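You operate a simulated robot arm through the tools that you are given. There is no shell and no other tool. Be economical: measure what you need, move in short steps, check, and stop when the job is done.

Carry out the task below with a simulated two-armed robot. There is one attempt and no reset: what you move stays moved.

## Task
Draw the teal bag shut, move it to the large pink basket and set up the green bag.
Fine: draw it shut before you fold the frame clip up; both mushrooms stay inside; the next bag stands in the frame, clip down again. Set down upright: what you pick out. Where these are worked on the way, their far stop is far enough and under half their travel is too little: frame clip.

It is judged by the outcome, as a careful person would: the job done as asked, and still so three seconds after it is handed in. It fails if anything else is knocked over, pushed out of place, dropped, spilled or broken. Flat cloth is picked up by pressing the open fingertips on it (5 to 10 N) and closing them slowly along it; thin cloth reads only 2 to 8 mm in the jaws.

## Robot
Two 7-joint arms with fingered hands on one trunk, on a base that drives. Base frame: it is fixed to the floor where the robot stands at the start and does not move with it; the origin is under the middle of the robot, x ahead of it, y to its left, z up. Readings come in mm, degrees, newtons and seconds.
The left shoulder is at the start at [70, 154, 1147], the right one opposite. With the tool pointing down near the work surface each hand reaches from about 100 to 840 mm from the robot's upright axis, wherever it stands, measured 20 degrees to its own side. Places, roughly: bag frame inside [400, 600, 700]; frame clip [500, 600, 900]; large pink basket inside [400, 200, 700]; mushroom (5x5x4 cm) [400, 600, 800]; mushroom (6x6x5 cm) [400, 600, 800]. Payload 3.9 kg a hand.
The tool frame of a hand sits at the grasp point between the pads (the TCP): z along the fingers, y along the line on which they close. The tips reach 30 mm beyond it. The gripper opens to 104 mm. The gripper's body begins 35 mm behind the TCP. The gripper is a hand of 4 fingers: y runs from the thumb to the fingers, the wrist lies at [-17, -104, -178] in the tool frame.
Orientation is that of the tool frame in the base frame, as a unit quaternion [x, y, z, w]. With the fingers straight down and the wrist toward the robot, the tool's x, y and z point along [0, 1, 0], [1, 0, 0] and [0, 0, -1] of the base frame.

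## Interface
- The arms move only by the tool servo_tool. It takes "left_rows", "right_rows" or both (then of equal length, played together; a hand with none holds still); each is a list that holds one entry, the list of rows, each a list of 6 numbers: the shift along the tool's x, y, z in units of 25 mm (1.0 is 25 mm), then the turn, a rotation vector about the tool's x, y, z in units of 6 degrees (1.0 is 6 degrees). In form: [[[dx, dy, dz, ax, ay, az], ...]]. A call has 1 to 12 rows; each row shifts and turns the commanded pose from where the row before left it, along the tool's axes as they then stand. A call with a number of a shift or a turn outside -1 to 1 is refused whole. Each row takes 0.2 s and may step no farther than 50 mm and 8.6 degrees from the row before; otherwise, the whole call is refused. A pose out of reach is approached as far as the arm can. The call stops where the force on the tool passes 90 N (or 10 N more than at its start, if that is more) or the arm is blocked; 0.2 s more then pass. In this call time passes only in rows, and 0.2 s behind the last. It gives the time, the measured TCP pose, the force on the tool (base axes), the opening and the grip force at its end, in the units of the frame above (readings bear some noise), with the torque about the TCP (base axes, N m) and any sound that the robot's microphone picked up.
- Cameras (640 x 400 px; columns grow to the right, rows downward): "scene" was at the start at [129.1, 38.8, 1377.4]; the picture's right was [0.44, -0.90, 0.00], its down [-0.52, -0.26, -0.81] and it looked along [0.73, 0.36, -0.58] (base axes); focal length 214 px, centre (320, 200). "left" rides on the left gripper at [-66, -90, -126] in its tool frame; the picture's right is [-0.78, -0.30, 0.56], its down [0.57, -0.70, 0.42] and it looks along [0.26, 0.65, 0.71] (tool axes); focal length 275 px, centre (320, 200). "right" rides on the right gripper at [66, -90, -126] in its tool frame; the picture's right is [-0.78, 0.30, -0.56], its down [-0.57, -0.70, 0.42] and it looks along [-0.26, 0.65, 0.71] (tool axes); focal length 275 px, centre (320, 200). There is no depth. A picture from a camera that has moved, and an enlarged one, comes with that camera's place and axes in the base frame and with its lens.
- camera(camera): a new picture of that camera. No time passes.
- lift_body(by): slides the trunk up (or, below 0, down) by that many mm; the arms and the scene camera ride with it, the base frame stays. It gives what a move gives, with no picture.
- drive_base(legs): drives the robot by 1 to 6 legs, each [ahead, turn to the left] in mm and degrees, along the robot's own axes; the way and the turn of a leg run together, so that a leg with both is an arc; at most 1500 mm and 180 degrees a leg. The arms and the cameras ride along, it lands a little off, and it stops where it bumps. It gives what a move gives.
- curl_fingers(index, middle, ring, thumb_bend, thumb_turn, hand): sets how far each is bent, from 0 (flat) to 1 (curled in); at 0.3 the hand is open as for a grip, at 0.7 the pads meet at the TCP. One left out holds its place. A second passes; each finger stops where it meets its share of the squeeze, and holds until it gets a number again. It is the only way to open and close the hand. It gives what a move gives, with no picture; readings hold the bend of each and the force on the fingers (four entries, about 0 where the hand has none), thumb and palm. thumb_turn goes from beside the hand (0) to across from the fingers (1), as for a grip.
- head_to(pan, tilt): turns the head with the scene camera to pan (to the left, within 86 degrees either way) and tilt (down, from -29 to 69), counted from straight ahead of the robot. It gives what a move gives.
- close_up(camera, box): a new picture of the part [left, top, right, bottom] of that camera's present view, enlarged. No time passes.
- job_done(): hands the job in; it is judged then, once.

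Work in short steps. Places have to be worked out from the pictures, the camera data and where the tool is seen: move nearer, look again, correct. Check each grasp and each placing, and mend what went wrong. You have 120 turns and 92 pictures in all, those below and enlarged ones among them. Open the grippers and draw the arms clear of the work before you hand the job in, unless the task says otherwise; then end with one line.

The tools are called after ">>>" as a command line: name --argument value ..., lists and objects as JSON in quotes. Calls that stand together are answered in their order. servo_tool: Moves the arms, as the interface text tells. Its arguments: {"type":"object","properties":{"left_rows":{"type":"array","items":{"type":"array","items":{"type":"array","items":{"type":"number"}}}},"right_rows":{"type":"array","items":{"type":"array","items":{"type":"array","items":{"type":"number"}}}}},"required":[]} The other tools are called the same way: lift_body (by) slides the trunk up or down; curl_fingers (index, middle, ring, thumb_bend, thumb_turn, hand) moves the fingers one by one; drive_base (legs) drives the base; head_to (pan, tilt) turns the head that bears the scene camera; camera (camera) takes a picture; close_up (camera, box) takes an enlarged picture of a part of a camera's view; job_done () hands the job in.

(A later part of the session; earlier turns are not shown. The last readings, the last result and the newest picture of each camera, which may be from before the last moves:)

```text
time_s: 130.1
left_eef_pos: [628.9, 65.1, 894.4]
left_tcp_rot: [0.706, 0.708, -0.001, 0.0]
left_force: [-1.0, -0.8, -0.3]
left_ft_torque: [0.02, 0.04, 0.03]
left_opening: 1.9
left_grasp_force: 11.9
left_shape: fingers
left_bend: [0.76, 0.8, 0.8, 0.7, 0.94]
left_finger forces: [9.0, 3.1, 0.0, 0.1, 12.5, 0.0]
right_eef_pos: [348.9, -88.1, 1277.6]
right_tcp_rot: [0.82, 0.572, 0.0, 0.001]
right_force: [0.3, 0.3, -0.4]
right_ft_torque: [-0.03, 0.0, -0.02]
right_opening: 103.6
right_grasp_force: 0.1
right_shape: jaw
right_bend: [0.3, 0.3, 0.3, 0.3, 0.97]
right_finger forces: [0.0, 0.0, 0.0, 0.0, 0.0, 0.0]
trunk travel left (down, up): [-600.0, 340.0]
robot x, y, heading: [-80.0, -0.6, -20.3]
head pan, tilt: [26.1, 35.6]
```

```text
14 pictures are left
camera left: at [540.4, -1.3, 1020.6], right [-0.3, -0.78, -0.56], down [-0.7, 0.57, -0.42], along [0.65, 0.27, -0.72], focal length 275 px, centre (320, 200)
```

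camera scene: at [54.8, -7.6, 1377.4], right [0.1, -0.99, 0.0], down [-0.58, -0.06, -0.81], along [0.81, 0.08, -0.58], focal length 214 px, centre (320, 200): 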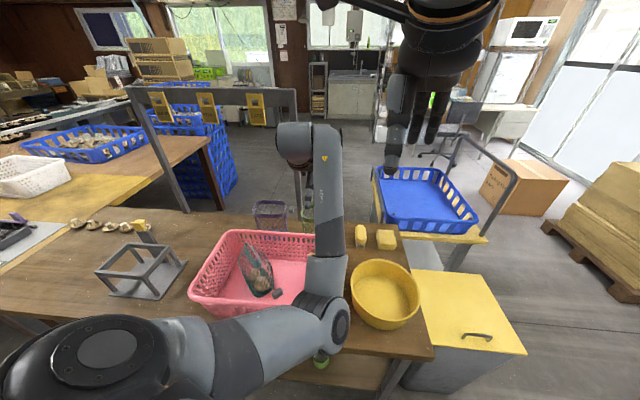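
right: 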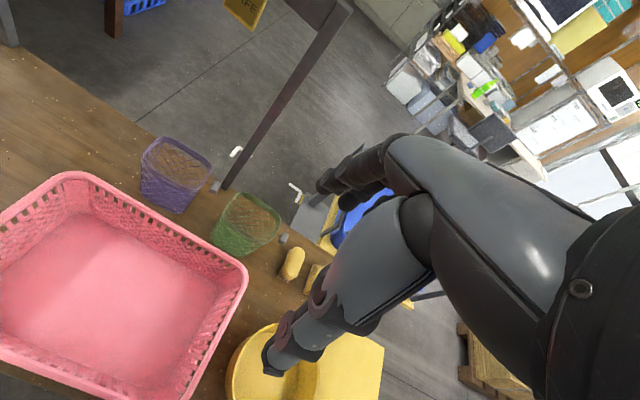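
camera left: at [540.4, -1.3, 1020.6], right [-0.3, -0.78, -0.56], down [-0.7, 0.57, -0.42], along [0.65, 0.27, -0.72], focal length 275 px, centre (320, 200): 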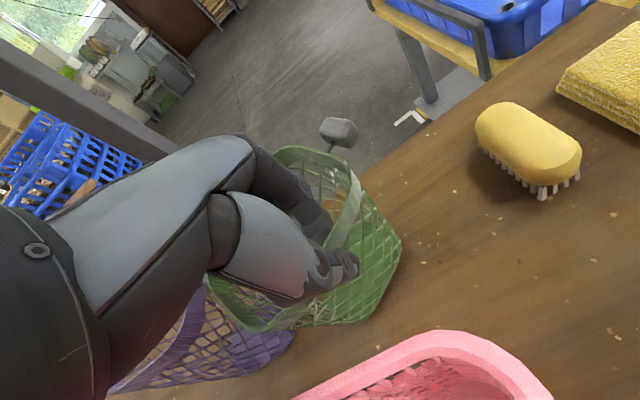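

The hem is held: 12 N at about 2 mm. I lift gently and check.

>>> servo_tool --left_rows '[[[0, 0, -0.2, 0, 0, 0], [0, 0, -0.3, 0, 0, 0], [0, 0, -0.4, 0, 0, 0], [0, 0, -0.5, 0, 0, 0], [0, 0, -0.6, 0, 0, 0]]]'

>>> camera --camera "left"

```text
time_s: 131.3
left_eef_pos: [629.2, 63.5, 944.7]
left_tcp_rot: [0.707, 0.707, -0.001, 0.0]
left_force: [0.7, 0.9, -1.0]
left_ft_torque: [-0.02, 0.04, -0.01]
left_opening: 1.9
left_grasp_force: 12.3
left_shape: fingers
left_bend: [0.76, 0.8, 0.8, 0.69, 0.94]
left_finger forces: [9.0, 3.7, 0.0, 0.0, 13.0, 0.1]
right_eef_pos: [348.7, -88.9, 1277.9]
right_tcp_rot: [0.82, 0.572, 0.0, 0.0]
right_force: [-0.5, -0.9, -0.6]
right_ft_torque: [0.0, 0.02, 0.01]
right_opening: 103.4
right_grasp_force: 0.2
right_shape: jaw
right_bend: [0.3, 0.3, 0.3, 0.3, 0.97]
right_finger forces: [0.0, 0.1, 0.0, 0.0, 0.0, 0.0]
trunk travel left (down, up): [-600.0, 340.0]
robot x, y, heading: [-80.3, 1.5, -20.1]
head pan, tilt: [26.1, 35.6]
```

```text
13 pictures are left
camera left: at [540.4, -2.9, 1070.3], right [-0.3, -0.78, -0.56], down [-0.7, 0.57, -0.42], along [0.65, 0.27, -0.72], focal length 275 px, centre (320, 200)
```

left: 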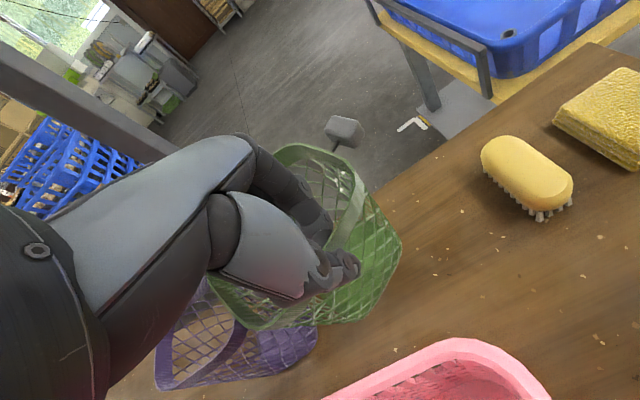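

The green bag is held and rose cleanly, though it twisted about 25° in the grip, which I'll undo when placing. I lift it to z≈1100 and turn the base back to face ahead.

>>> servo_tool --left_rows '[[[0, 0, -0.7, 0, 0, 0], [0, 0, -0.8, 0, 0, 0], [0, 0, -0.8, 0, 0, 0], [0, 0, -0.8, 0, 0, 0], [0, 0, -0.8, 0, 0, 0], [0, 0, -0.8, 0, 0, 0], [0, 0, -0.8, 0, 0, 0], [0, 0, -0.7, 0, 0, 0]]]'

>>> drive_base --legs '[[0, 20], [60, 0]]'

>>> servo_tool --left_rows '[[[0.3, -0.3, 0, 0, 0, 0.5], [0.4, -0.4, 0, 0, 0, 0.8], [0.4, -0.4, 0, 0, 0, 0.8], [0.4, -0.4, 0, 0, 0, 0.8], [0.4, -0.4, 0, 0, 0, 0.8], [0.4, -0.4, 0, 0, 0, 0.8], [0.4, -0.4, 0, 0, 0, 0.8], [0.4, -0.4, 0, 0, 0, 0.8]]]'

>>> camera --camera "scene"

```text
time_s: 133.1
left_eef_pos: [628.8, 62.5, 1098.3]
left_tcp_rot: [0.707, 0.707, -0.001, 0.001]
left_force: [0.0, -1.0, -0.3]
left_ft_torque: [-0.03, 0.05, -0.01]
left_opening: 2.0
left_grasp_force: 13.0
left_shape: fingers
left_bend: [0.77, 0.8, 0.8, 0.69, 0.94]
left_finger forces: [9.2, 3.9, 0.0, 0.0, 13.1, 0.0]
right_eef_pos: [349.9, -88.3, 1276.7]
right_tcp_rot: [0.82, 0.573, 0.001, -0.001]
right_force: [0.2, 0.1, -0.3]
right_ft_torque: [0.03, 0.01, 0.0]
right_opening: 103.5
right_grasp_force: 0.0
right_shape: jaw
right_bend: [0.3, 0.3, 0.3, 0.3, 0.97]
right_finger forces: [0.0, 0.0, 0.0, 0.0, 0.0, 0.1]
trunk travel left (down, up): [-600.0, 340.0]
robot x, y, heading: [-80.7, 2.8, -20.1]
head pan, tilt: [26.1, 35.6]
```

```text
time_s: 135.1
left_eef_pos: [610.9, 300.8, 1106.3]
left_tcp_rot: [0.573, 0.82, 0.003, 0.005]
left_force: [-1.1, -0.4, 0.5]
left_ft_torque: [0.05, 0.0, 0.0]
left_opening: 2.3
left_grasp_force: 12.5
left_shape: fingers
left_bend: [0.77, 0.8, 0.8, 0.69, 0.94]
left_finger forces: [9.4, 3.5, 0.0, 0.1, 13.0, 0.1]
right_eef_pos: [396.8, 63.3, 1284.8]
right_tcp_rot: [0.708, 0.707, 0.005, 0.005]
right_force: [-1.9, -0.3, 0.7]
right_ft_torque: [0.0, -0.08, -0.03]
right_opening: 103.5
right_grasp_force: 0.1
right_shape: jaw
right_bend: [0.3, 0.3, 0.3, 0.3, 0.97]
right_finger forces: [0.0, 0.0, 0.0, 0.0, 0.0, 0.0]
trunk travel left (down, up): [-600.0, 340.0]
robot x, y, heading: [-20.5, -1.7, -0.0]
head pan, tilt: [26.1, 35.6]
```

```text
time_s: 136.9
left_eef_pos: [538.7, 370.0, 1101.0]
left_tcp_rot: [0.802, 0.598, 0.001, 0.002]
left_force: [-0.6, -0.2, -0.4]
left_ft_torque: [-0.01, 0.03, 0.02]
left_opening: 2.4
left_grasp_force: 12.5
left_shape: fingers
left_bend: [0.77, 0.8, 0.8, 0.69, 0.94]
left_finger forces: [9.6, 3.4, 0.0, 0.0, 13.0, 0.1]
right_eef_pos: [408.4, 62.9, 1280.3]
right_tcp_rot: [0.708, 0.707, 0.002, 0.002]
right_force: [-0.8, -0.7, -0.3]
right_ft_torque: [-0.04, 0.01, 0.0]
right_opening: 104.0
right_grasp_force: 0.1
right_shape: jaw
right_bend: [0.3, 0.3, 0.3, 0.3, 0.97]
right_finger forces: [0.0, 0.0, 0.0, 0.0, 0.1, 0.0]
trunk travel left (down, up): [-600.0, 340.0]
robot x, y, heading: [-23.9, -0.8, 0.0]
head pan, tilt: [26.1, 35.6]
```

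```text
12 pictures are left
camera scene: at [108.6, 38.6, 1377.4], right [0.44, -0.9, 0.0], down [-0.52, -0.25, -0.81], along [0.73, 0.35, -0.58], focal length 214 px, centre (320, 200)
```

scene: 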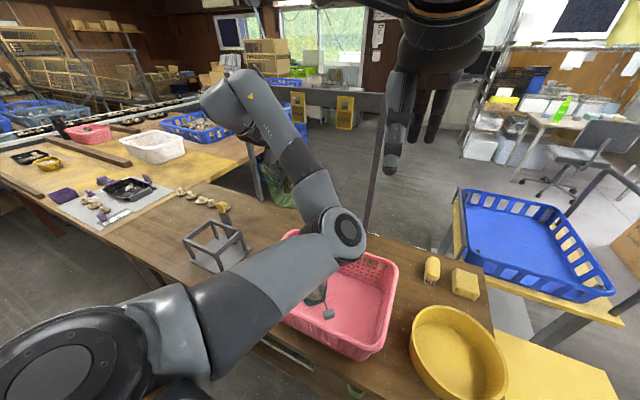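

The bag hangs steady with heading -17°. I bring it around on the near side of the clip: first toward x≈400, then +y over the frame.

>>> servo_tool --left_rows '[[[0.1, -0.6, 0, 0, 0, 0], [0.1, -0.87, 0, 0, 0, 0], [0.1, -0.87, 0, 0, 0, 0], [0.1, -0.87, 0, 0, 0, 0], [0.1, -0.87, 0, 0, 0, 0], [0.1, -0.87, 0, 0, 0, 0], [0.1, -0.87, 0, 0, 0, 0]]]'

>>> servo_tool --left_rows '[[[0.6, -0.2, 0, 0, 0, 0], [0.84, -0.25, 0, 0, 0, 0], [0.84, -0.25, 0, 0, 0, 0], [0.84, -0.25, 0, 0, 0, 0], [0.84, -0.25, 0, 0, 0, 0], [0.84, -0.25, 0, 0, 0, 0], [0.84, -0.25, 0, 0, 0, 0], [0.84, -0.25, 0, 0, 0, 0], [0, 0, 0, 0, 0, 0.7], [0, 0, 0, 0, 0, 0.7]]]'

>>> camera --camera "scene"

```text
time_s: 138.5
left_eef_pos: [403.2, 428.0, 1102.9]
left_tcp_rot: [0.802, 0.598, 0.0, 0.002]
left_force: [-0.1, 0.0, -0.7]
left_ft_torque: [0.02, 0.0, 0.02]
left_opening: 2.0
left_grasp_force: 13.0
left_shape: fingers
left_bend: [0.78, 0.8, 0.8, 0.69, 0.94]
left_finger forces: [9.7, 3.4, 0.1, 0.1, 13.1, 0.0]
right_eef_pos: [406.1, 63.4, 1280.6]
right_tcp_rot: [0.708, 0.706, 0.002, 0.001]
right_force: [-0.5, 0.0, -1.1]
right_ft_torque: [0.01, 0.03, 0.01]
right_opening: 103.8
right_grasp_force: 0.1
right_shape: jaw
right_bend: [0.3, 0.3, 0.3, 0.3, 0.97]
right_finger forces: [0.0, 0.0, 0.1, 0.0, 0.0, 0.1]
trunk travel left (down, up): [-600.0, 340.0]
robot x, y, heading: [-16.5, 0.8, -0.1]
head pan, tilt: [26.1, 35.6]
```

```text
time_s: 140.7
left_eef_pos: [403.7, 596.5, 1100.4]
left_tcp_rot: [0.844, 0.537, 0.001, 0.002]
left_force: [-0.3, -0.5, -1.5]
left_ft_torque: [0.0, 0.05, -0.01]
left_opening: 2.7
left_grasp_force: 12.8
left_shape: fingers
left_bend: [0.78, 0.8, 0.8, 0.69, 0.94]
left_finger forces: [9.7, 3.3, 0.0, 0.0, 13.2, 0.1]
right_eef_pos: [407.8, 63.0, 1280.7]
right_tcp_rot: [0.708, 0.706, 0.001, 0.002]
right_force: [0.3, -0.2, 0.2]
right_ft_torque: [-0.01, -0.02, 0.0]
right_opening: 103.8
right_grasp_force: 0.1
right_shape: jaw
right_bend: [0.3, 0.3, 0.3, 0.3, 0.97]
right_finger forces: [0.0, 0.1, 0.0, 0.0, 0.0, 0.0]
trunk travel left (down, up): [-600.0, 340.0]
robot x, y, heading: [-22.6, -1.5, -0.2]
head pan, tilt: [26.1, 35.6]
```

```text
11 pictures are left
camera scene: at [109.0, 38.6, 1377.3], right [0.44, -0.9, 0.0], down [-0.52, -0.25, -0.81], along [0.73, 0.35, -0.58], focal length 214 px, centre (320, 200)
```

scene: 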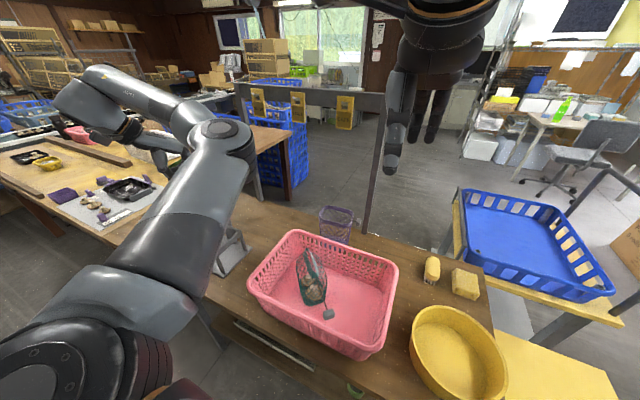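

The arm hides the frame from the head camera. I lower the bag to just above the frame and use the hand camera.

>>> servo_tool --left_rows '[[[0, 0, 0.7, 0, 0, 0], [0, 0, 0.7, 0, 0, 0], [0, 0, 0.7, 0, 0, 0], [0, 0, 0.5, 0, 0, 0]]]'

>>> camera --camera "left"

```text
time_s: 141.7
left_eef_pos: [405.8, 596.2, 1032.2]
left_tcp_rot: [0.843, 0.538, 0.001, 0.001]
left_force: [-0.9, -0.7, -1.0]
left_ft_torque: [-0.01, 0.06, -0.04]
left_opening: 2.5
left_grasp_force: 13.6
left_shape: fingers
left_bend: [0.78, 0.8, 0.8, 0.68, 0.94]
left_finger forces: [9.6, 3.4, 0.0, 0.0, 13.4, 0.1]
right_eef_pos: [407.8, 63.8, 1281.7]
right_tcp_rot: [0.707, 0.707, 0.001, 0.002]
right_force: [-0.2, 0.3, 1.3]
right_ft_torque: [-0.02, -0.02, 0.04]
right_opening: 103.8
right_grasp_force: 0.0
right_shape: jaw
right_bend: [0.3, 0.3, 0.3, 0.3, 0.97]
right_finger forces: [0.1, 0.1, 0.0, 0.1, 0.0, 0.0]
trunk travel left (down, up): [-600.0, 340.0]
robot x, y, heading: [-23.1, -0.5, -0.2]
head pan, tilt: [26.1, 35.6]
```

```text
10 pictures are left
camera left: at [296.3, 575.5, 1157.8], right [-0.59, -0.58, -0.56], down [-0.39, 0.81, -0.43], along [0.7, -0.03, -0.71], focal length 275 px, centre (320, 200)
```

left: 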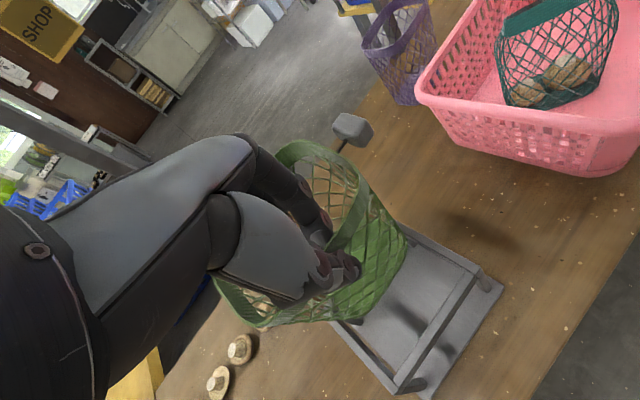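

From this view the bag's base is about 38 mm too far out (x 433–500 vs. frame interior 377–476); y is right. I shift toward the robot and lower.

>>> servo_tool --left_rows '[[[-0.32, -0.69, 0, 0, 0, 0], [-0.32, -0.69, 0, 0, 0, 0], [0, 0, 0.6, 0, 0, 0], [0, 0, 0.6, 0, 0, 0]]]'

>>> camera --camera "left"

```text
time_s: 142.7
left_eef_pos: [369.3, 597.1, 1002.0]
left_tcp_rot: [0.843, 0.538, 0.0, 0.002]
left_force: [0.5, 0.3, -0.9]
left_ft_torque: [-0.02, 0.02, 0.01]
left_opening: 3.0
left_grasp_force: 13.3
left_shape: fingers
left_bend: [0.78, 0.8, 0.8, 0.68, 0.94]
left_finger forces: [10.1, 3.4, 0.0, 0.0, 13.4, 0.0]
right_eef_pos: [408.9, 64.4, 1279.7]
right_tcp_rot: [0.708, 0.707, 0.002, 0.002]
right_force: [-0.1, 0.6, -0.5]
right_ft_torque: [0.0, -0.02, -0.02]
right_opening: 103.8
right_grasp_force: 0.1
right_shape: jaw
right_bend: [0.3, 0.3, 0.3, 0.3, 0.97]
right_finger forces: [0.1, 0.0, 0.0, 0.0, 0.1, 0.1]
trunk travel left (down, up): [-600.0, 340.0]
robot x, y, heading: [-22.2, 1.3, -0.6]
head pan, tilt: [26.1, 35.6]
```

```text
9 pictures are left
camera left: at [259.5, 577.0, 1127.4], right [-0.59, -0.58, -0.56], down [-0.39, 0.81, -0.43], along [0.7, -0.03, -0.71], focal length 275 px, centre (320, 200)
```

left: 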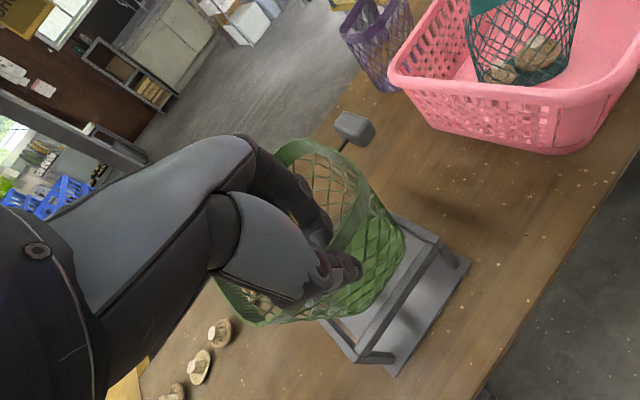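

The base front is at x≈400, the bar's inner side at 366; I shift 10 mm more toward the robot and lower into the frame.

>>> servo_tool --left_rows '[[[-0.17, -0.36, 0, 0, 0, 0], [0, 0, 0.5, 0, 0, 0], [0, 0, 0.5, 0, 0, 0], [0, 0, 0.5, 0, 0, 0], [0, 0, 0.5, 0, 0, 0], [0, 0, 0.5, 0, 0, 0]]]'

>>> servo_tool --left_rows '[[[0, 0, 0.4, 0, 0, 0], [0, 0, 0.3, 0, 0, 0]]]'

>>> servo_tool --left_rows '[[[0, 0, 0.25, 0, 0, 0]]]'

>>> servo_tool --left_rows '[[[0, 0, 0.2, 0, 0, 0]]]'

```text
time_s: 144.1
left_eef_pos: [358.1, 591.4, 949.5]
left_tcp_rot: [0.844, 0.536, 0.008, -0.002]
left_force: [5.9, 8.4, 56.1]
left_ft_torque: [-0.09, -1.13, -0.05]
left_opening: 3.9
left_grasp_force: 41.7
left_shape: fingers
left_bend: [0.79, 0.82, 0.8, 0.74, 0.95]
left_finger forces: [19.3, 25.4, 0.0, 0.1, 38.5, 0.0]
right_eef_pos: [405.8, 55.9, 1282.5]
right_tcp_rot: [0.708, 0.706, 0.004, 0.0]
right_force: [0.2, 0.6, -0.3]
right_ft_torque: [0.0, 0.0, -0.01]
right_opening: 103.6
right_grasp_force: 0.1
right_shape: jaw
right_bend: [0.3, 0.3, 0.3, 0.3, 0.97]
right_finger forces: [0.0, 0.0, 0.1, 0.0, 0.0, 0.1]
trunk travel left (down, up): [-600.0, 340.0]
robot x, y, heading: [-18.5, 3.5, -0.4]
head pan, tilt: [26.1, 35.6]
```

```text
time_s: 144.6
left_eef_pos: [361.9, 594.9, 942.7]
left_tcp_rot: [0.845, 0.535, 0.012, -0.002]
left_force: [7.1, -8.0, 32.7]
left_ft_torque: [0.06, -0.81, -0.06]
left_opening: 2.6
left_grasp_force: 29.6
left_shape: fingers
left_bend: [0.79, 0.81, 0.8, 0.73, 0.94]
left_finger forces: [14.4, 17.9, 1.8, 0.0, 25.0, 0.0]
right_eef_pos: [407.8, 57.9, 1279.9]
right_tcp_rot: [0.709, 0.705, 0.003, 0.0]
right_force: [-0.7, 0.0, 0.0]
right_ft_torque: [-0.02, 0.04, -0.02]
right_opening: 103.8
right_grasp_force: 0.0
right_shape: jaw
right_bend: [0.3, 0.3, 0.3, 0.3, 0.97]
right_finger forces: [0.1, 0.0, 0.0, 0.0, 0.0, 0.0]
trunk travel left (down, up): [-600.0, 340.0]
robot x, y, heading: [-19.1, 1.0, -0.2]
head pan, tilt: [26.1, 35.6]
stopped in row 2 (left hand): the force on the tool passed its limit (the readings are from after the stop); the commanded pose is now the measured one
```

```text
time_s: 145.0
left_eef_pos: [356.1, 597.1, 936.3]
left_tcp_rot: [0.844, 0.536, 0.016, -0.003]
left_force: [14.1, -2.6, 46.5]
left_ft_torque: [0.27, -1.78, -0.19]
left_opening: 2.7
left_grasp_force: 41.1
left_shape: fingers
left_bend: [0.79, 0.8, 0.8, 0.73, 0.95]
left_finger forces: [19.2, 22.3, 9.2, 0.0, 30.7, 0.0]
right_eef_pos: [405.8, 56.5, 1281.5]
right_tcp_rot: [0.707, 0.707, 0.004, 0.001]
right_force: [0.3, 0.0, 0.7]
right_ft_torque: [0.02, -0.02, 0.02]
right_opening: 103.9
right_grasp_force: 0.0
right_shape: jaw
right_bend: [0.3, 0.3, 0.3, 0.3, 0.97]
right_finger forces: [0.1, 0.0, 0.0, 0.0, 0.1, 0.0]
trunk travel left (down, up): [-600.0, 340.0]
robot x, y, heading: [-21.1, 2.5, -0.1]
head pan, tilt: [26.1, 35.6]
```

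```text
time_s: 145.4
left_eef_pos: [357.4, 597.4, 926.8]
left_tcp_rot: [0.842, 0.54, 0.007, -0.004]
left_force: [4.8, -6.9, 25.6]
left_ft_torque: [-0.15, -0.73, 0.08]
left_opening: 2.8
left_grasp_force: 26.5
left_shape: fingers
left_bend: [0.79, 0.8, 0.8, 0.72, 0.95]
left_finger forces: [14.6, 12.6, 0.0, 0.0, 20.5, 5.2]
right_eef_pos: [408.1, 60.5, 1279.9]
right_tcp_rot: [0.707, 0.707, 0.003, 0.001]
right_force: [0.9, 0.3, -0.3]
right_ft_torque: [0.01, 0.02, 0.04]
right_opening: 103.8
right_grasp_force: 0.0
right_shape: jaw
right_bend: [0.3, 0.3, 0.3, 0.3, 0.97]
right_finger forces: [0.0, 0.0, 0.1, 0.0, 0.0, 0.0]
trunk travel left (down, up): [-600.0, 340.0]
robot x, y, heading: [-18.0, 1.1, -0.2]
head pan, tilt: [26.1, 35.6]
```

The bag met something early. I stop and look.

>>> camera --camera "left"

```text
8 pictures are left
camera left: at [246.6, 573.6, 1050.0], right [-0.59, -0.57, -0.57], down [-0.39, 0.82, -0.42], along [0.71, -0.02, -0.71], focal length 275 px, centre (320, 200)
```

left: 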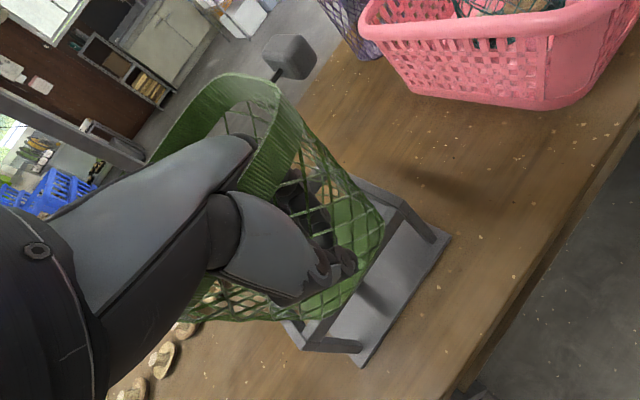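

The bag's far base edge seems to have caught on the far bar and the hand slid down the wall. I lift back up with the grip to free it and re-aim.

>>> servo_tool --left_rows '[[[0, 0, -0.4, 0, 0, 0], [0, 0, -0.6, 0, 0, 0], [0, 0, -0.6, 0, 0, 0], [0, 0, -0.6, 0, 0, 0], [0, 0, -0.6, 0, 0, 0], [0, 0, -0.6, 0, 0, 0]]]'

>>> camera --camera "left"

```text
time_s: 146.8
left_eef_pos: [357.0, 600.0, 1011.5]
left_tcp_rot: [0.843, 0.538, 0.009, -0.003]
left_force: [-0.5, -0.4, -0.6]
left_ft_torque: [0.0, 0.04, 0.02]
left_opening: 3.3
left_grasp_force: 14.4
left_shape: fingers
left_bend: [0.78, 0.79, 0.8, 0.69, 0.94]
left_finger forces: [10.0, 3.3, 0.1, 0.0, 14.9, 2.0]
right_eef_pos: [407.9, 63.7, 1280.1]
right_tcp_rot: [0.708, 0.706, 0.002, 0.001]
right_force: [-0.4, 0.2, 0.6]
right_ft_torque: [-0.02, -0.01, -0.02]
right_opening: 103.8
right_grasp_force: 0.0
right_shape: jaw
right_bend: [0.3, 0.3, 0.3, 0.3, 0.97]
right_finger forces: [0.0, 0.1, 0.1, 0.0, 0.0, 0.1]
trunk travel left (down, up): [-600.0, 340.0]
robot x, y, heading: [-21.9, -1.6, -0.1]
head pan, tilt: [26.1, 35.6]
```

```text
7 pictures are left
camera left: at [246.8, 576.2, 1135.2], right [-0.59, -0.57, -0.57], down [-0.39, 0.82, -0.42], along [0.71, -0.02, -0.71], focal length 275 px, centre (320, 200)
```

left: 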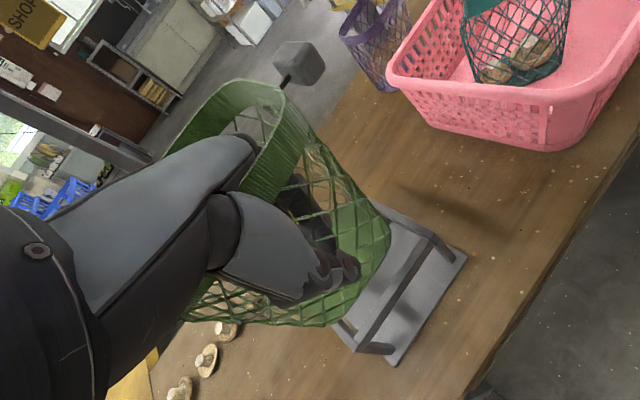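

The torque showed the contact was at the near bar, and the wall slid ~70 mm through my grip. I'll set the bag down on free table at about [590, 460] and regrip it by the hem: first up, then -y, then +x.

>>> servo_tool --left_rows '[[[0, 0, -1, 0, 0, 0], [0, 0, -1, 0, 0, 0], [-0.88, 0.41, 0, 0, 0, 0], [-0.88, 0.41, 0, 0, 0, 0], [-0.88, 0.41, 0, 0, 0, 0], [-0.88, 0.41, 0, 0, 0, 0], [-0.88, 0.41, 0, 0, 0, 0], [-0.88, 0.41, 0, 0, 0, 0]]]'

>>> servo_tool --left_rows '[[[0.4, 0.87, 0, 0, 0, 0], [0.4, 0.87, 0, 0, 0, 0], [0.4, 0.87, 0, 0, 0, 0], [0.4, 0.87, 0, 0, 0, 0], [0.4, 0.87, 0, 0, 0, 0], [0.4, 0.87, 0, 0, 0, 0], [0.4, 0.87, 0, 0, 0, 0], [0.4, 0.87, 0, 0, 0, 0], [0, 0, 0.8, 0, 0, 0], [0, 0, 0.8, 0, 0, 0], [0, 0, 0.8, 0, 0, 0], [0, 0, 0.8, 0, 0, 0]]]'

>>> servo_tool --left_rows '[[[0, 0, 0.8, 0, 0, 0], [0, 0, 0.8, 0, 0, 0], [0, 0, 0.8, 0, 0, 0], [0, 0, 0.8, 0, 0, 0], [0, 0, 0.5, 0, 0, 0], [0, 0, 0.4, 0, 0, 0]]]'

>>> camera --camera "scene"

```text
time_s: 148.6
left_eef_pos: [355.5, 451.1, 1057.6]
left_tcp_rot: [0.843, 0.538, 0.008, -0.003]
left_force: [-0.2, -0.9, -1.3]
left_ft_torque: [0.01, 0.02, 0.02]
left_opening: 3.1
left_grasp_force: 14.5
left_shape: fingers
left_bend: [0.78, 0.79, 0.8, 0.69, 0.94]
left_finger forces: [10.0, 3.2, 0.0, 0.1, 14.9, 1.9]
right_eef_pos: [407.6, 62.2, 1280.2]
right_tcp_rot: [0.708, 0.706, 0.002, 0.001]
right_force: [0.0, -0.5, 0.3]
right_ft_torque: [-0.01, 0.0, 0.03]
right_opening: 103.8
right_grasp_force: 0.1
right_shape: jaw
right_bend: [0.3, 0.3, 0.3, 0.3, 0.97]
right_finger forces: [0.0, 0.1, 0.0, 0.1, 0.0, 0.0]
trunk travel left (down, up): [-600.0, 340.0]
robot x, y, heading: [-22.5, -3.0, 0.1]
head pan, tilt: [26.1, 35.6]
```

```text
time_s: 151.2
left_eef_pos: [552.6, 450.9, 981.5]
left_tcp_rot: [0.843, 0.537, 0.009, -0.003]
left_force: [-0.1, 0.0, -0.9]
left_ft_torque: [-0.01, -0.04, 0.01]
left_opening: 3.1
left_grasp_force: 14.9
left_shape: fingers
left_bend: [0.78, 0.79, 0.8, 0.69, 0.94]
left_finger forces: [10.1, 3.3, 0.0, 0.0, 14.6, 1.8]
right_eef_pos: [408.3, 64.1, 1280.7]
right_tcp_rot: [0.708, 0.707, 0.002, 0.002]
right_force: [0.4, 0.0, 0.1]
right_ft_torque: [0.0, 0.0, -0.02]
right_opening: 103.9
right_grasp_force: 0.1
right_shape: jaw
right_bend: [0.3, 0.3, 0.3, 0.3, 0.97]
right_finger forces: [0.0, 0.0, 0.1, 0.0, 0.0, 0.0]
trunk travel left (down, up): [-600.0, 340.0]
robot x, y, heading: [-21.0, 2.4, -0.5]
head pan, tilt: [26.1, 35.6]
```

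```text
time_s: 152.6
left_eef_pos: [551.8, 452.8, 878.8]
left_tcp_rot: [0.843, 0.538, 0.009, -0.003]
left_force: [-0.3, 0.4, -0.3]
left_ft_torque: [0.02, 0.04, 0.02]
left_opening: 2.8
left_grasp_force: 14.5
left_shape: fingers
left_bend: [0.78, 0.79, 0.8, 0.69, 0.94]
left_finger forces: [10.1, 3.3, 0.1, 0.0, 14.6, 1.6]
right_eef_pos: [408.8, 64.3, 1279.4]
right_tcp_rot: [0.708, 0.707, 0.002, 0.001]
right_force: [0.4, 0.2, 1.1]
right_ft_torque: [0.03, 0.01, 0.01]
right_opening: 103.9
right_grasp_force: 0.1
right_shape: jaw
right_bend: [0.3, 0.3, 0.3, 0.3, 0.97]
right_finger forces: [0.0, 0.1, 0.1, 0.0, 0.0, 0.0]
trunk travel left (down, up): [-600.0, 340.0]
robot x, y, heading: [-20.4, 0.2, -0.3]
head pan, tilt: [26.1, 35.6]
```

```text
6 pictures are left
camera scene: at [109.2, 38.7, 1377.3], right [0.44, -0.9, 0.0], down [-0.52, -0.25, -0.81], along [0.73, 0.35, -0.58], focal length 214 px, centre (320, 200)
```

scene: 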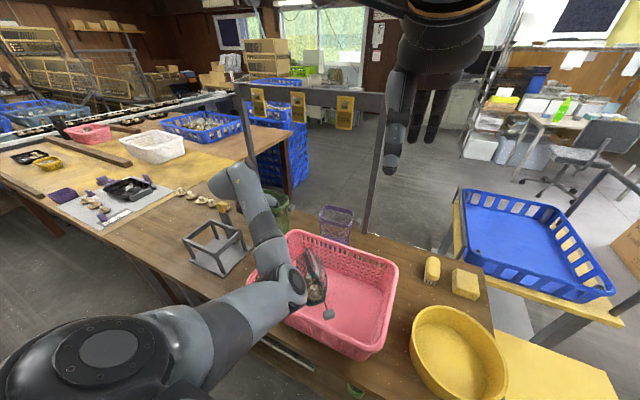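

All clear. I lower the last 50 mm in small steps until the table is felt.

>>> servo_tool --left_rows '[[[0, 0, 0.4, 0, 0, 0], [0, 0, 0.4, 0, 0, 0], [0, 0, 0.3, 0, 0, 0]]]'

>>> servo_tool --left_rows '[[[0, 0, 0.24, 0, 0, 0]]]'

>>> servo_tool --left_rows '[[[0, 0, 0.2, 0, 0, 0]]]'

```text
time_s: 153.4
left_eef_pos: [550.8, 454.9, 851.3]
left_tcp_rot: [0.843, 0.538, 0.009, -0.001]
left_force: [-0.3, -0.7, -0.8]
left_ft_torque: [-0.02, 0.03, 0.01]
left_opening: 2.9
left_grasp_force: 14.8
left_shape: fingers
left_bend: [0.78, 0.79, 0.8, 0.69, 0.94]
left_finger forces: [10.0, 3.2, 0.0, 0.0, 14.6, 1.7]
right_eef_pos: [408.3, 62.7, 1281.7]
right_tcp_rot: [0.708, 0.706, 0.003, 0.002]
right_force: [0.5, 1.3, 0.1]
right_ft_torque: [0.03, -0.01, 0.0]
right_opening: 103.8
right_grasp_force: 0.1
right_shape: jaw
right_bend: [0.3, 0.3, 0.3, 0.3, 0.97]
right_finger forces: [0.1, 0.1, 0.0, 0.0, 0.1, 0.1]
trunk travel left (down, up): [-600.0, 340.0]
robot x, y, heading: [-21.2, -2.2, -0.2]
head pan, tilt: [26.1, 35.6]
```

```text
time_s: 153.8
left_eef_pos: [551.6, 455.3, 845.4]
left_tcp_rot: [0.843, 0.538, 0.008, -0.003]
left_force: [0.9, -0.4, -0.2]
left_ft_torque: [0.02, 0.04, 0.0]
left_opening: 3.1
left_grasp_force: 14.1
left_shape: fingers
left_bend: [0.78, 0.79, 0.8, 0.69, 0.94]
left_finger forces: [10.1, 3.3, 0.0, 0.0, 14.5, 1.6]
right_eef_pos: [409.1, 64.2, 1280.9]
right_tcp_rot: [0.708, 0.706, 0.002, 0.002]
right_force: [0.0, -0.2, -0.7]
right_ft_torque: [0.0, 0.0, 0.01]
right_opening: 103.8
right_grasp_force: 0.0
right_shape: jaw
right_bend: [0.3, 0.3, 0.3, 0.3, 0.97]
right_finger forces: [0.0, 0.0, 0.0, 0.0, 0.1, 0.0]
trunk travel left (down, up): [-600.0, 340.0]
robot x, y, heading: [-20.0, 0.2, -0.1]
head pan, tilt: [26.1, 35.6]
```

```text
time_s: 154.2
left_eef_pos: [553.1, 453.4, 840.4]
left_tcp_rot: [0.843, 0.537, 0.009, -0.002]
left_force: [0.5, 0.1, -0.7]
left_ft_torque: [0.01, 0.03, -0.01]
left_opening: 3.1
left_grasp_force: 14.1
left_shape: fingers
left_bend: [0.78, 0.79, 0.8, 0.69, 0.94]
left_finger forces: [10.1, 3.4, 0.0, 0.1, 14.6, 1.7]
right_eef_pos: [408.9, 64.2, 1280.4]
right_tcp_rot: [0.708, 0.706, 0.001, 0.002]
right_force: [-0.9, -0.2, -0.6]
right_ft_torque: [-0.01, -0.01, 0.03]
right_opening: 104.0
right_grasp_force: 0.1
right_shape: jaw
right_bend: [0.3, 0.3, 0.3, 0.3, 0.97]
right_finger forces: [0.0, 0.1, 0.0, 0.1, 0.0, 0.1]
trunk travel left (down, up): [-600.0, 340.0]
robot x, y, heading: [-20.8, 0.8, -0.2]
head pan, tilt: [26.1, 35.6]
```

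Still free at 840. I continue in 5 mm steps.

>>> servo_tool --left_rows '[[[0, 0, 0.2, 0, 0, 0]]]'

>>> servo_tool --left_rows '[[[0, 0, 0.2, 0, 0, 0]]]'

>>> servo_tool --left_rows '[[[0, 0, 0.16, 0, 0, 0]]]'

```text
time_s: 154.6
left_eef_pos: [553.0, 455.3, 835.7]
left_tcp_rot: [0.844, 0.537, 0.009, -0.001]
left_force: [-1.3, -0.5, -0.1]
left_ft_torque: [0.01, 0.02, -0.01]
left_opening: 3.2
left_grasp_force: 15.6
left_shape: fingers
left_bend: [0.78, 0.79, 0.8, 0.69, 0.94]
left_finger forces: [10.1, 3.3, 0.0, 0.0, 14.6, 1.7]
right_eef_pos: [408.9, 63.7, 1280.1]
right_tcp_rot: [0.708, 0.706, 0.002, 0.002]
right_force: [0.2, -0.3, 0.3]
right_ft_torque: [0.03, -0.03, -0.02]
right_opening: 103.6
right_grasp_force: 0.1
right_shape: jaw
right_bend: [0.3, 0.3, 0.3, 0.3, 0.97]
right_finger forces: [0.1, 0.0, 0.0, 0.1, 0.0, 0.0]
trunk travel left (down, up): [-600.0, 340.0]
robot x, y, heading: [-22.3, -0.8, -0.4]
head pan, tilt: [26.1, 35.6]
```

```text
time_s: 155.0
left_eef_pos: [551.6, 454.0, 831.4]
left_tcp_rot: [0.843, 0.538, 0.009, -0.002]
left_force: [0.1, -0.3, -0.6]
left_ft_torque: [0.0, 0.03, 0.02]
left_opening: 3.2
left_grasp_force: 15.0
left_shape: fingers
left_bend: [0.78, 0.79, 0.8, 0.69, 0.94]
left_finger forces: [10.2, 3.3, 0.1, 0.1, 14.7, 1.6]
right_eef_pos: [408.3, 64.5, 1280.6]
right_tcp_rot: [0.707, 0.707, 0.001, 0.002]
right_force: [0.1, 0.2, 0.1]
right_ft_torque: [0.01, 0.01, 0.02]
right_opening: 103.8
right_grasp_force: 0.1
right_shape: jaw
right_bend: [0.3, 0.3, 0.3, 0.3, 0.97]
right_finger forces: [0.1, 0.0, 0.0, 0.0, 0.0, 0.0]
trunk travel left (down, up): [-600.0, 340.0]
robot x, y, heading: [-21.2, 0.8, -0.4]
head pan, tilt: [26.1, 35.6]
```

```text
time_s: 155.4
left_eef_pos: [553.0, 455.2, 827.5]
left_tcp_rot: [0.843, 0.537, 0.009, -0.002]
left_force: [1.0, 0.3, -0.9]
left_ft_torque: [0.01, 0.04, 0.0]
left_opening: 3.0
left_grasp_force: 15.1
left_shape: fingers
left_bend: [0.78, 0.79, 0.8, 0.69, 0.94]
left_finger forces: [10.2, 3.3, 0.0, 0.1, 14.6, 1.7]
right_eef_pos: [408.5, 62.8, 1280.3]
right_tcp_rot: [0.708, 0.706, 0.001, 0.002]
right_force: [0.4, -0.3, 0.4]
right_ft_torque: [0.0, 0.02, -0.01]
right_opening: 104.1
right_grasp_force: 0.1
right_shape: jaw
right_bend: [0.3, 0.3, 0.3, 0.3, 0.97]
right_finger forces: [0.0, 0.0, 0.0, 0.0, 0.1, 0.0]
trunk travel left (down, up): [-600.0, 340.0]
robot x, y, heading: [-16.9, 1.7, -0.2]
head pan, tilt: [26.1, 35.6]
```

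Still free at 827. I keep going down in small steps.

>>> servo_tool --left_rows '[[[0, 0, 0.2, 0, 0, 0]]]'

>>> servo_tool --left_rows '[[[0, 0, 0.2, 0, 0, 0]]]'

>>> servo_tool --left_rows '[[[0, 0, 0.16, 0, 0, 0]]]'

>>> servo_tool --left_rows '[[[0, 0, 0.16, 0, 0, 0]]]'

```text
time_s: 155.8
left_eef_pos: [551.6, 454.7, 821.9]
left_tcp_rot: [0.843, 0.537, 0.009, -0.003]
left_force: [0.6, -0.6, -0.8]
left_ft_torque: [-0.02, -0.02, 0.0]
left_opening: 3.0
left_grasp_force: 14.9
left_shape: fingers
left_bend: [0.78, 0.79, 0.8, 0.69, 0.94]
left_finger forces: [10.2, 3.3, 0.0, 0.0, 14.5, 1.7]
right_eef_pos: [408.3, 62.8, 1280.4]
right_tcp_rot: [0.708, 0.706, 0.002, 0.002]
right_force: [0.3, -0.3, 0.3]
right_ft_torque: [-0.01, -0.01, 0.0]
right_opening: 103.9
right_grasp_force: 0.0
right_shape: jaw
right_bend: [0.3, 0.3, 0.3, 0.3, 0.97]
right_finger forces: [0.0, 0.0, 0.0, 0.1, 0.1, 0.1]
trunk travel left (down, up): [-600.0, 340.0]
robot x, y, heading: [-18.9, -3.1, -0.3]
head pan, tilt: [26.1, 35.6]
```

```text
time_s: 156.2
left_eef_pos: [551.9, 454.8, 819.1]
left_tcp_rot: [0.843, 0.538, 0.011, -0.002]
left_force: [0.3, 1.6, 7.9]
left_ft_torque: [-0.21, 0.06, 0.0]
left_opening: 3.1
left_grasp_force: 17.4
left_shape: fingers
left_bend: [0.79, 0.79, 0.8, 0.69, 0.94]
left_finger forces: [13.3, 2.6, 0.0, 0.0, 16.2, 2.8]
right_eef_pos: [407.4, 63.5, 1281.7]
right_tcp_rot: [0.708, 0.706, 0.003, 0.002]
right_force: [-0.1, 0.1, 0.0]
right_ft_torque: [-0.01, 0.02, -0.01]
right_opening: 103.7
right_grasp_force: 0.0
right_shape: jaw
right_bend: [0.3, 0.3, 0.3, 0.3, 0.97]
right_finger forces: [0.0, 0.0, 0.0, 0.0, 0.0, 0.0]
trunk travel left (down, up): [-600.0, 340.0]
robot x, y, heading: [-21.4, 1.9, -0.2]
head pan, tilt: [26.1, 35.6]
```

```text
time_s: 156.6
left_eef_pos: [551.1, 455.4, 819.4]
left_tcp_rot: [0.842, 0.539, 0.013, -0.002]
left_force: [1.9, 6.6, 21.4]
left_ft_torque: [-0.49, 0.06, -0.05]
left_opening: 3.4
left_grasp_force: 22.8
left_shape: fingers
left_bend: [0.79, 0.8, 0.8, 0.69, 0.94]
left_finger forces: [17.8, 2.4, 0.0, 0.1, 19.1, 5.7]
right_eef_pos: [405.4, 62.5, 1281.5]
right_tcp_rot: [0.707, 0.707, 0.003, 0.003]
right_force: [-0.6, 1.1, -0.7]
right_ft_torque: [-0.03, 0.0, 0.0]
right_opening: 103.6
right_grasp_force: 0.1
right_shape: jaw
right_bend: [0.3, 0.3, 0.3, 0.3, 0.97]
right_finger forces: [0.1, 0.0, 0.0, 0.0, 0.1, 0.0]
trunk travel left (down, up): [-600.0, 340.0]
robot x, y, heading: [-18.0, 2.8, -0.2]
head pan, tilt: [26.1, 35.6]
```

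```text
time_s: 157.0
left_eef_pos: [550.8, 454.2, 816.5]
left_tcp_rot: [0.842, 0.538, 0.016, -0.002]
left_force: [1.1, 9.3, 38.7]
left_ft_torque: [-0.65, 0.13, -0.05]
left_opening: 3.9
left_grasp_force: 30.1
left_shape: fingers
left_bend: [0.79, 0.8, 0.8, 0.69, 0.94]
left_finger forces: [20.1, 3.4, 0.0, 0.1, 22.7, 14.1]
right_eef_pos: [402.7, 60.0, 1282.3]
right_tcp_rot: [0.708, 0.706, 0.004, 0.004]
right_force: [-0.5, 0.5, -0.2]
right_ft_torque: [-0.02, -0.04, 0.01]
right_opening: 103.7
right_grasp_force: 0.1
right_shape: jaw
right_bend: [0.3, 0.3, 0.3, 0.3, 0.97]
right_finger forces: [0.0, 0.0, 0.0, 0.0, 0.1, 0.0]
trunk travel left (down, up): [-600.0, 340.0]
robot x, y, heading: [-20.5, -0.4, -0.3]
head pan, tilt: [26.1, 35.6]
```

The table is felt at TCP≈820. I ease off, open, and rise along the wall's slope out of the bag, then look.

>>> servo_tool --left_rows '[[[0, 0, -0.25, 0, 0, 0]]]'

>>> curl_fingers --hand "left" --index 0.47 --middle 0.47 --ring 0.47 --thumb_bend 0.43

>>> servo_tool --left_rows '[[[0, -0.2, -0.6, 0, 0, 0], [0, -0.2, -0.7, 0, 0, 0], [0, -0.2, -0.8, 0, 0, 0], [0, -0.2, -0.9, 0, 0, 0], [0, 0, -1, 0, 0, 0], [0, 0, -1, 0, 0, 0], [0, 0, -1, 0, 0, 0]]]'

>>> camera --camera "left"

```text
time_s: 157.4
left_eef_pos: [549.3, 454.2, 816.7]
left_tcp_rot: [0.843, 0.537, 0.01, -0.003]
left_force: [3.0, 9.1, 20.5]
left_ft_torque: [-0.07, -0.07, 0.03]
left_opening: 4.0
left_grasp_force: 26.2
left_shape: fingers
left_bend: [0.79, 0.8, 0.8, 0.69, 0.94]
left_finger forces: [17.0, 3.8, 0.0, 0.1, 20.6, 10.9]
right_eef_pos: [405.9, 61.9, 1280.2]
right_tcp_rot: [0.708, 0.706, 0.002, 0.002]
right_force: [1.0, 0.1, 0.0]
right_ft_torque: [0.0, 0.0, 0.0]
right_opening: 103.8
right_grasp_force: 0.2
right_shape: jaw
right_bend: [0.3, 0.3, 0.3, 0.3, 0.97]
right_finger forces: [0.1, 0.0, 0.1, 0.0, 0.0, 0.1]
trunk travel left (down, up): [-600.0, 340.0]
robot x, y, heading: [-19.0, 1.0, -0.4]
head pan, tilt: [26.1, 35.6]
```

```text
time_s: 158.4
left_eef_pos: [549.3, 453.5, 816.0]
left_tcp_rot: [0.843, 0.537, 0.008, -0.002]
left_force: [-3.6, 0.6, 10.6]
left_ft_torque: [-0.19, 0.34, 0.0]
left_opening: 66.0
left_grasp_force: 10.2
left_shape: fingers
left_bend: [0.47, 0.47, 0.49, 0.43, 0.97]
left_finger forces: [0.1, 0.0, 5.4, 0.0, 2.7, 12.5]
right_eef_pos: [406.1, 61.6, 1281.0]
right_tcp_rot: [0.708, 0.706, 0.003, 0.003]
right_force: [0.3, -0.1, -0.4]
right_ft_torque: [0.0, -0.02, -0.02]
right_opening: 103.9
right_grasp_force: 0.1
right_shape: jaw
right_bend: [0.3, 0.3, 0.3, 0.3, 0.97]
right_finger forces: [0.0, 0.0, 0.0, 0.0, 0.0, 0.0]
trunk travel left (down, up): [-600.0, 340.0]
robot x, y, heading: [-25.0, 0.6, -0.1]
head pan, tilt: [26.1, 35.6]
```

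```text
time_s: 160.0
left_eef_pos: [531.8, 460.9, 967.9]
left_tcp_rot: [0.843, 0.537, 0.008, -0.002]
left_force: [0.3, -0.1, -0.2]
left_ft_torque: [0.04, 0.04, 0.01]
left_opening: 66.3
left_grasp_force: 0.1
left_shape: fingers
left_bend: [0.47, 0.47, 0.47, 0.43, 0.97]
left_finger forces: [0.1, 0.0, 0.1, 0.0, 0.0, 0.0]
right_eef_pos: [408.6, 64.1, 1279.3]
right_tcp_rot: [0.708, 0.706, 0.002, 0.002]
right_force: [0.1, 1.1, 1.1]
right_ft_torque: [0.01, 0.02, 0.04]
right_opening: 103.8
right_grasp_force: 0.0
right_shape: jaw
right_bend: [0.3, 0.3, 0.3, 0.3, 0.97]
right_finger forces: [0.0, 0.1, 0.0, 0.0, 0.0, 0.0]
trunk travel left (down, up): [-600.0, 340.0]
robot x, y, heading: [-23.2, 0.1, -0.2]
head pan, tilt: [26.1, 35.6]
```

```text
5 pictures are left
camera left: at [420.9, 437.3, 1091.0], right [-0.59, -0.57, -0.57], down [-0.39, 0.82, -0.42], along [0.71, -0.02, -0.71], focal length 275 px, centre (320, 200)
```

left: 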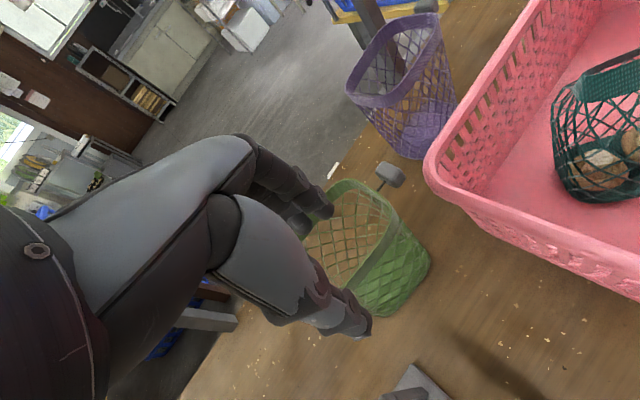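

The green bag stands upright and aligned on the table, its near wall at x≈540, centre [572, 457]. With the present heading (natural for the wall in this grip) I come down on the hem at [540, 458] and close.

>>> servo_tool --left_rows '[[[0, 0.36, 0.7, 0, 0, 0], [0, 0, 0.8, 0, 0, 0], [0, 0, 0.8, 0, 0, 0], [0, 0, 0.6, 0, 0, 0]]]'

>>> curl_fingers --hand "left" --index 0.62 --middle 0.62 --ring 0.62 --thumb_bend 0.62

>>> curl_fingers --hand "left" --index 0.85 --middle 0.85 --ring 0.8 --thumb_bend 0.8

```text
time_s: 161.0
left_eef_pos: [540.8, 457.5, 891.2]
left_tcp_rot: [0.843, 0.538, 0.008, -0.002]
left_force: [0.9, -0.6, 0.1]
left_ft_torque: [-0.03, 0.01, -0.02]
left_opening: 66.2
left_grasp_force: 0.0
left_shape: fingers
left_bend: [0.47, 0.47, 0.47, 0.43, 0.97]
left_finger forces: [0.0, 0.0, 0.1, 0.0, 0.0, 0.0]
right_eef_pos: [408.2, 63.7, 1280.1]
right_tcp_rot: [0.708, 0.707, 0.003, 0.001]
right_force: [-0.1, 0.0, -0.7]
right_ft_torque: [0.0, -0.01, 0.01]
right_opening: 103.9
right_grasp_force: 0.0
right_shape: jaw
right_bend: [0.3, 0.3, 0.3, 0.3, 0.97]
right_finger forces: [0.1, 0.1, 0.0, 0.0, 0.1, 0.1]
trunk travel left (down, up): [-600.0, 340.0]
robot x, y, heading: [-19.8, -1.4, -0.2]
head pan, tilt: [26.1, 35.6]
```

```text
time_s: 162.0
left_eef_pos: [540.1, 457.9, 891.9]
left_tcp_rot: [0.843, 0.538, 0.009, -0.003]
left_force: [0.0, -0.1, -0.2]
left_ft_torque: [-0.02, 0.02, 0.03]
left_opening: 23.3
left_grasp_force: 0.1
left_shape: fingers
left_bend: [0.62, 0.62, 0.62, 0.62, 0.97]
left_finger forces: [0.1, 0.0, 0.0, 0.0, 0.0, 0.0]
right_eef_pos: [407.7, 63.1, 1281.7]
right_tcp_rot: [0.708, 0.707, 0.002, 0.002]
right_force: [0.6, -0.3, -0.7]
right_ft_torque: [0.0, 0.0, -0.01]
right_opening: 103.5
right_grasp_force: 0.0
right_shape: jaw
right_bend: [0.3, 0.3, 0.3, 0.3, 0.97]
right_finger forces: [0.0, 0.1, 0.0, 0.0, 0.0, 0.1]
trunk travel left (down, up): [-600.0, 340.0]
robot x, y, heading: [-18.4, -1.9, -0.5]
head pan, tilt: [26.1, 35.6]
```

```text
time_s: 163.0
left_eef_pos: [541.8, 456.5, 890.8]
left_tcp_rot: [0.843, 0.538, 0.008, -0.003]
left_force: [-0.6, -0.3, -0.6]
left_ft_torque: [0.0, 0.04, 0.0]
left_opening: 0.7
left_grasp_force: 13.0
left_shape: fingers
left_bend: [0.74, 0.85, 0.8, 0.72, 0.95]
left_finger forces: [11.0, 1.9, 0.6, 0.0, 12.9, 0.0]
right_eef_pos: [408.7, 64.1, 1280.0]
right_tcp_rot: [0.707, 0.707, 0.002, 0.002]
right_force: [0.4, -0.1, 0.0]
right_ft_torque: [0.03, -0.02, 0.02]
right_opening: 103.7
right_grasp_force: 0.1
right_shape: jaw
right_bend: [0.3, 0.3, 0.3, 0.3, 0.97]
right_finger forces: [0.1, 0.0, 0.0, 0.0, 0.1, 0.0]
trunk travel left (down, up): [-600.0, 340.0]
robot x, y, heading: [-19.9, 1.5, -0.3]
head pan, tilt: [26.1, 35.6]
```

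The hem is gripped again (11–13 N). I lift to z≈1110, move back toward the robot and then over the frame at about [395, 606], and look once.

>>> servo_tool --left_rows '[[[0, 0, -0.4, 0, 0, 0], [0, 0, -0.7, 0, 0, 0], [0, 0, -0.9, 0, 0, 0], [0, 0, -0.9, 0, 0, 0], [0, 0, -0.9, 0, 0, 0], [0, 0, -0.9, 0, 0, 0], [0, 0, -0.9, 0, 0, 0], [0, 0, -0.9, 0, 0, 0], [0, 0, -0.9, 0, 0, 0], [0, 0, -0.9, 0, 0, 0], [0, 0, -0.5, 0, 0, 0]]]'

>>> servo_tool --left_rows '[[[-0.41, -0.88, 0, 0, 0, 0], [-0.41, -0.88, 0, 0, 0, 0], [-0.41, -0.88, 0, 0, 0, 0], [-0.41, -0.88, 0, 0, 0, 0], [-0.41, -0.88, 0, 0, 0, 0], [-0.41, -0.88, 0, 0, 0, 0], [0.9, -0.42, 0, 0, 0, 0], [0.9, -0.42, 0, 0, 0, 0], [0.9, -0.42, 0, 0, 0, 0], [0.9, -0.42, 0, 0, 0, 0], [0.9, -0.42, 0, 0, 0, 0], [0.9, -0.42, 0, 0, 0, 0]]]'

>>> servo_tool --left_rows '[[[0, 0, 0.7, 0, 0, 0], [0, 0, 0.8, 0, 0, 0], [0, 0, 0.8, 0, 0, 0], [0, 0, 0.7, 0, 0, 0]]]'

>>> camera --camera "left"

```text
time_s: 165.4
left_eef_pos: [538.8, 457.5, 1112.1]
left_tcp_rot: [0.843, 0.538, 0.008, -0.002]
left_force: [0.3, 0.0, -0.6]
left_ft_torque: [0.01, 0.02, 0.01]
left_opening: 0.6
left_grasp_force: 13.4
left_shape: fingers
left_bend: [0.74, 0.85, 0.8, 0.72, 0.95]
left_finger forces: [11.2, 1.6, 0.6, 0.1, 13.0, 0.1]
right_eef_pos: [408.1, 63.7, 1279.8]
right_tcp_rot: [0.708, 0.706, 0.002, 0.002]
right_force: [0.4, 0.9, -0.7]
right_ft_torque: [0.04, -0.01, 0.0]
right_opening: 103.8
right_grasp_force: 0.1
right_shape: jaw
right_bend: [0.3, 0.3, 0.3, 0.3, 0.97]
right_finger forces: [0.1, 0.1, 0.0, 0.0, 0.0, 0.1]
trunk travel left (down, up): [-600.0, 340.0]
robot x, y, heading: [-19.7, -1.1, -0.5]
head pan, tilt: [26.1, 35.6]
```

```text
time_s: 168.0
left_eef_pos: [392.7, 605.1, 1111.5]
left_tcp_rot: [0.843, 0.538, 0.008, -0.002]
left_force: [-0.6, -0.2, -0.2]
left_ft_torque: [-0.02, 0.03, 0.0]
left_opening: 0.4
left_grasp_force: 13.1
left_shape: fingers
left_bend: [0.74, 0.85, 0.8, 0.72, 0.95]
left_finger forces: [11.1, 1.6, 0.6, 0.1, 13.1, 0.0]
right_eef_pos: [408.6, 65.2, 1281.1]
right_tcp_rot: [0.708, 0.706, 0.002, 0.002]
right_force: [-0.2, -0.4, 0.4]
right_ft_torque: [0.01, 0.02, 0.02]
right_opening: 103.7
right_grasp_force: 0.0
right_shape: jaw
right_bend: [0.3, 0.3, 0.3, 0.3, 0.97]
right_finger forces: [0.0, 0.0, 0.0, 0.1, 0.0, 0.0]
trunk travel left (down, up): [-600.0, 340.0]
robot x, y, heading: [-19.3, -0.8, -0.2]
head pan, tilt: [26.1, 35.6]
```

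```text
time_s: 169.0
left_eef_pos: [395.2, 604.6, 1038.7]
left_tcp_rot: [0.843, 0.538, 0.008, -0.003]
left_force: [0.5, 0.2, -0.6]
left_ft_torque: [0.01, 0.03, 0.03]
left_opening: 0.3
left_grasp_force: 12.9
left_shape: fingers
left_bend: [0.74, 0.85, 0.8, 0.72, 0.95]
left_finger forces: [11.1, 1.5, 0.8, 0.0, 13.1, 0.1]
right_eef_pos: [409.3, 64.1, 1280.8]
right_tcp_rot: [0.707, 0.707, 0.001, 0.002]
right_force: [0.1, 0.1, -0.1]
right_ft_torque: [0.02, -0.01, -0.03]
right_opening: 103.8
right_grasp_force: 0.0
right_shape: jaw
right_bend: [0.3, 0.3, 0.3, 0.3, 0.97]
right_finger forces: [0.0, 0.0, 0.0, 0.1, 0.1, 0.0]
trunk travel left (down, up): [-600.0, 340.0]
robot x, y, heading: [-22.9, -0.3, -0.1]
head pan, tilt: [26.1, 35.6]
```

```text
4 pictures are left
camera left: at [284.8, 581.2, 1161.2], right [-0.59, -0.57, -0.57], down [-0.39, 0.82, -0.42], along [0.71, -0.02, -0.71], focal length 275 px, centre (320, 200)
```

left: 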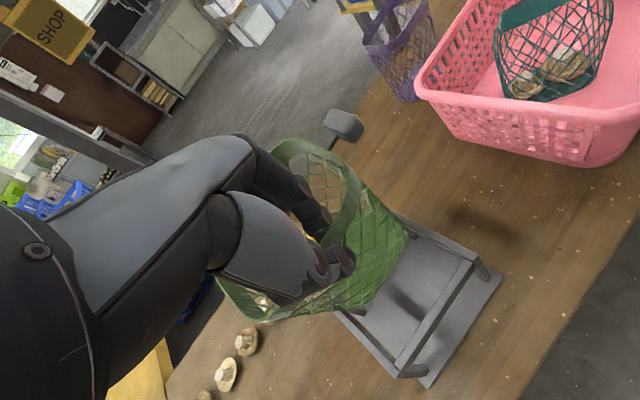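

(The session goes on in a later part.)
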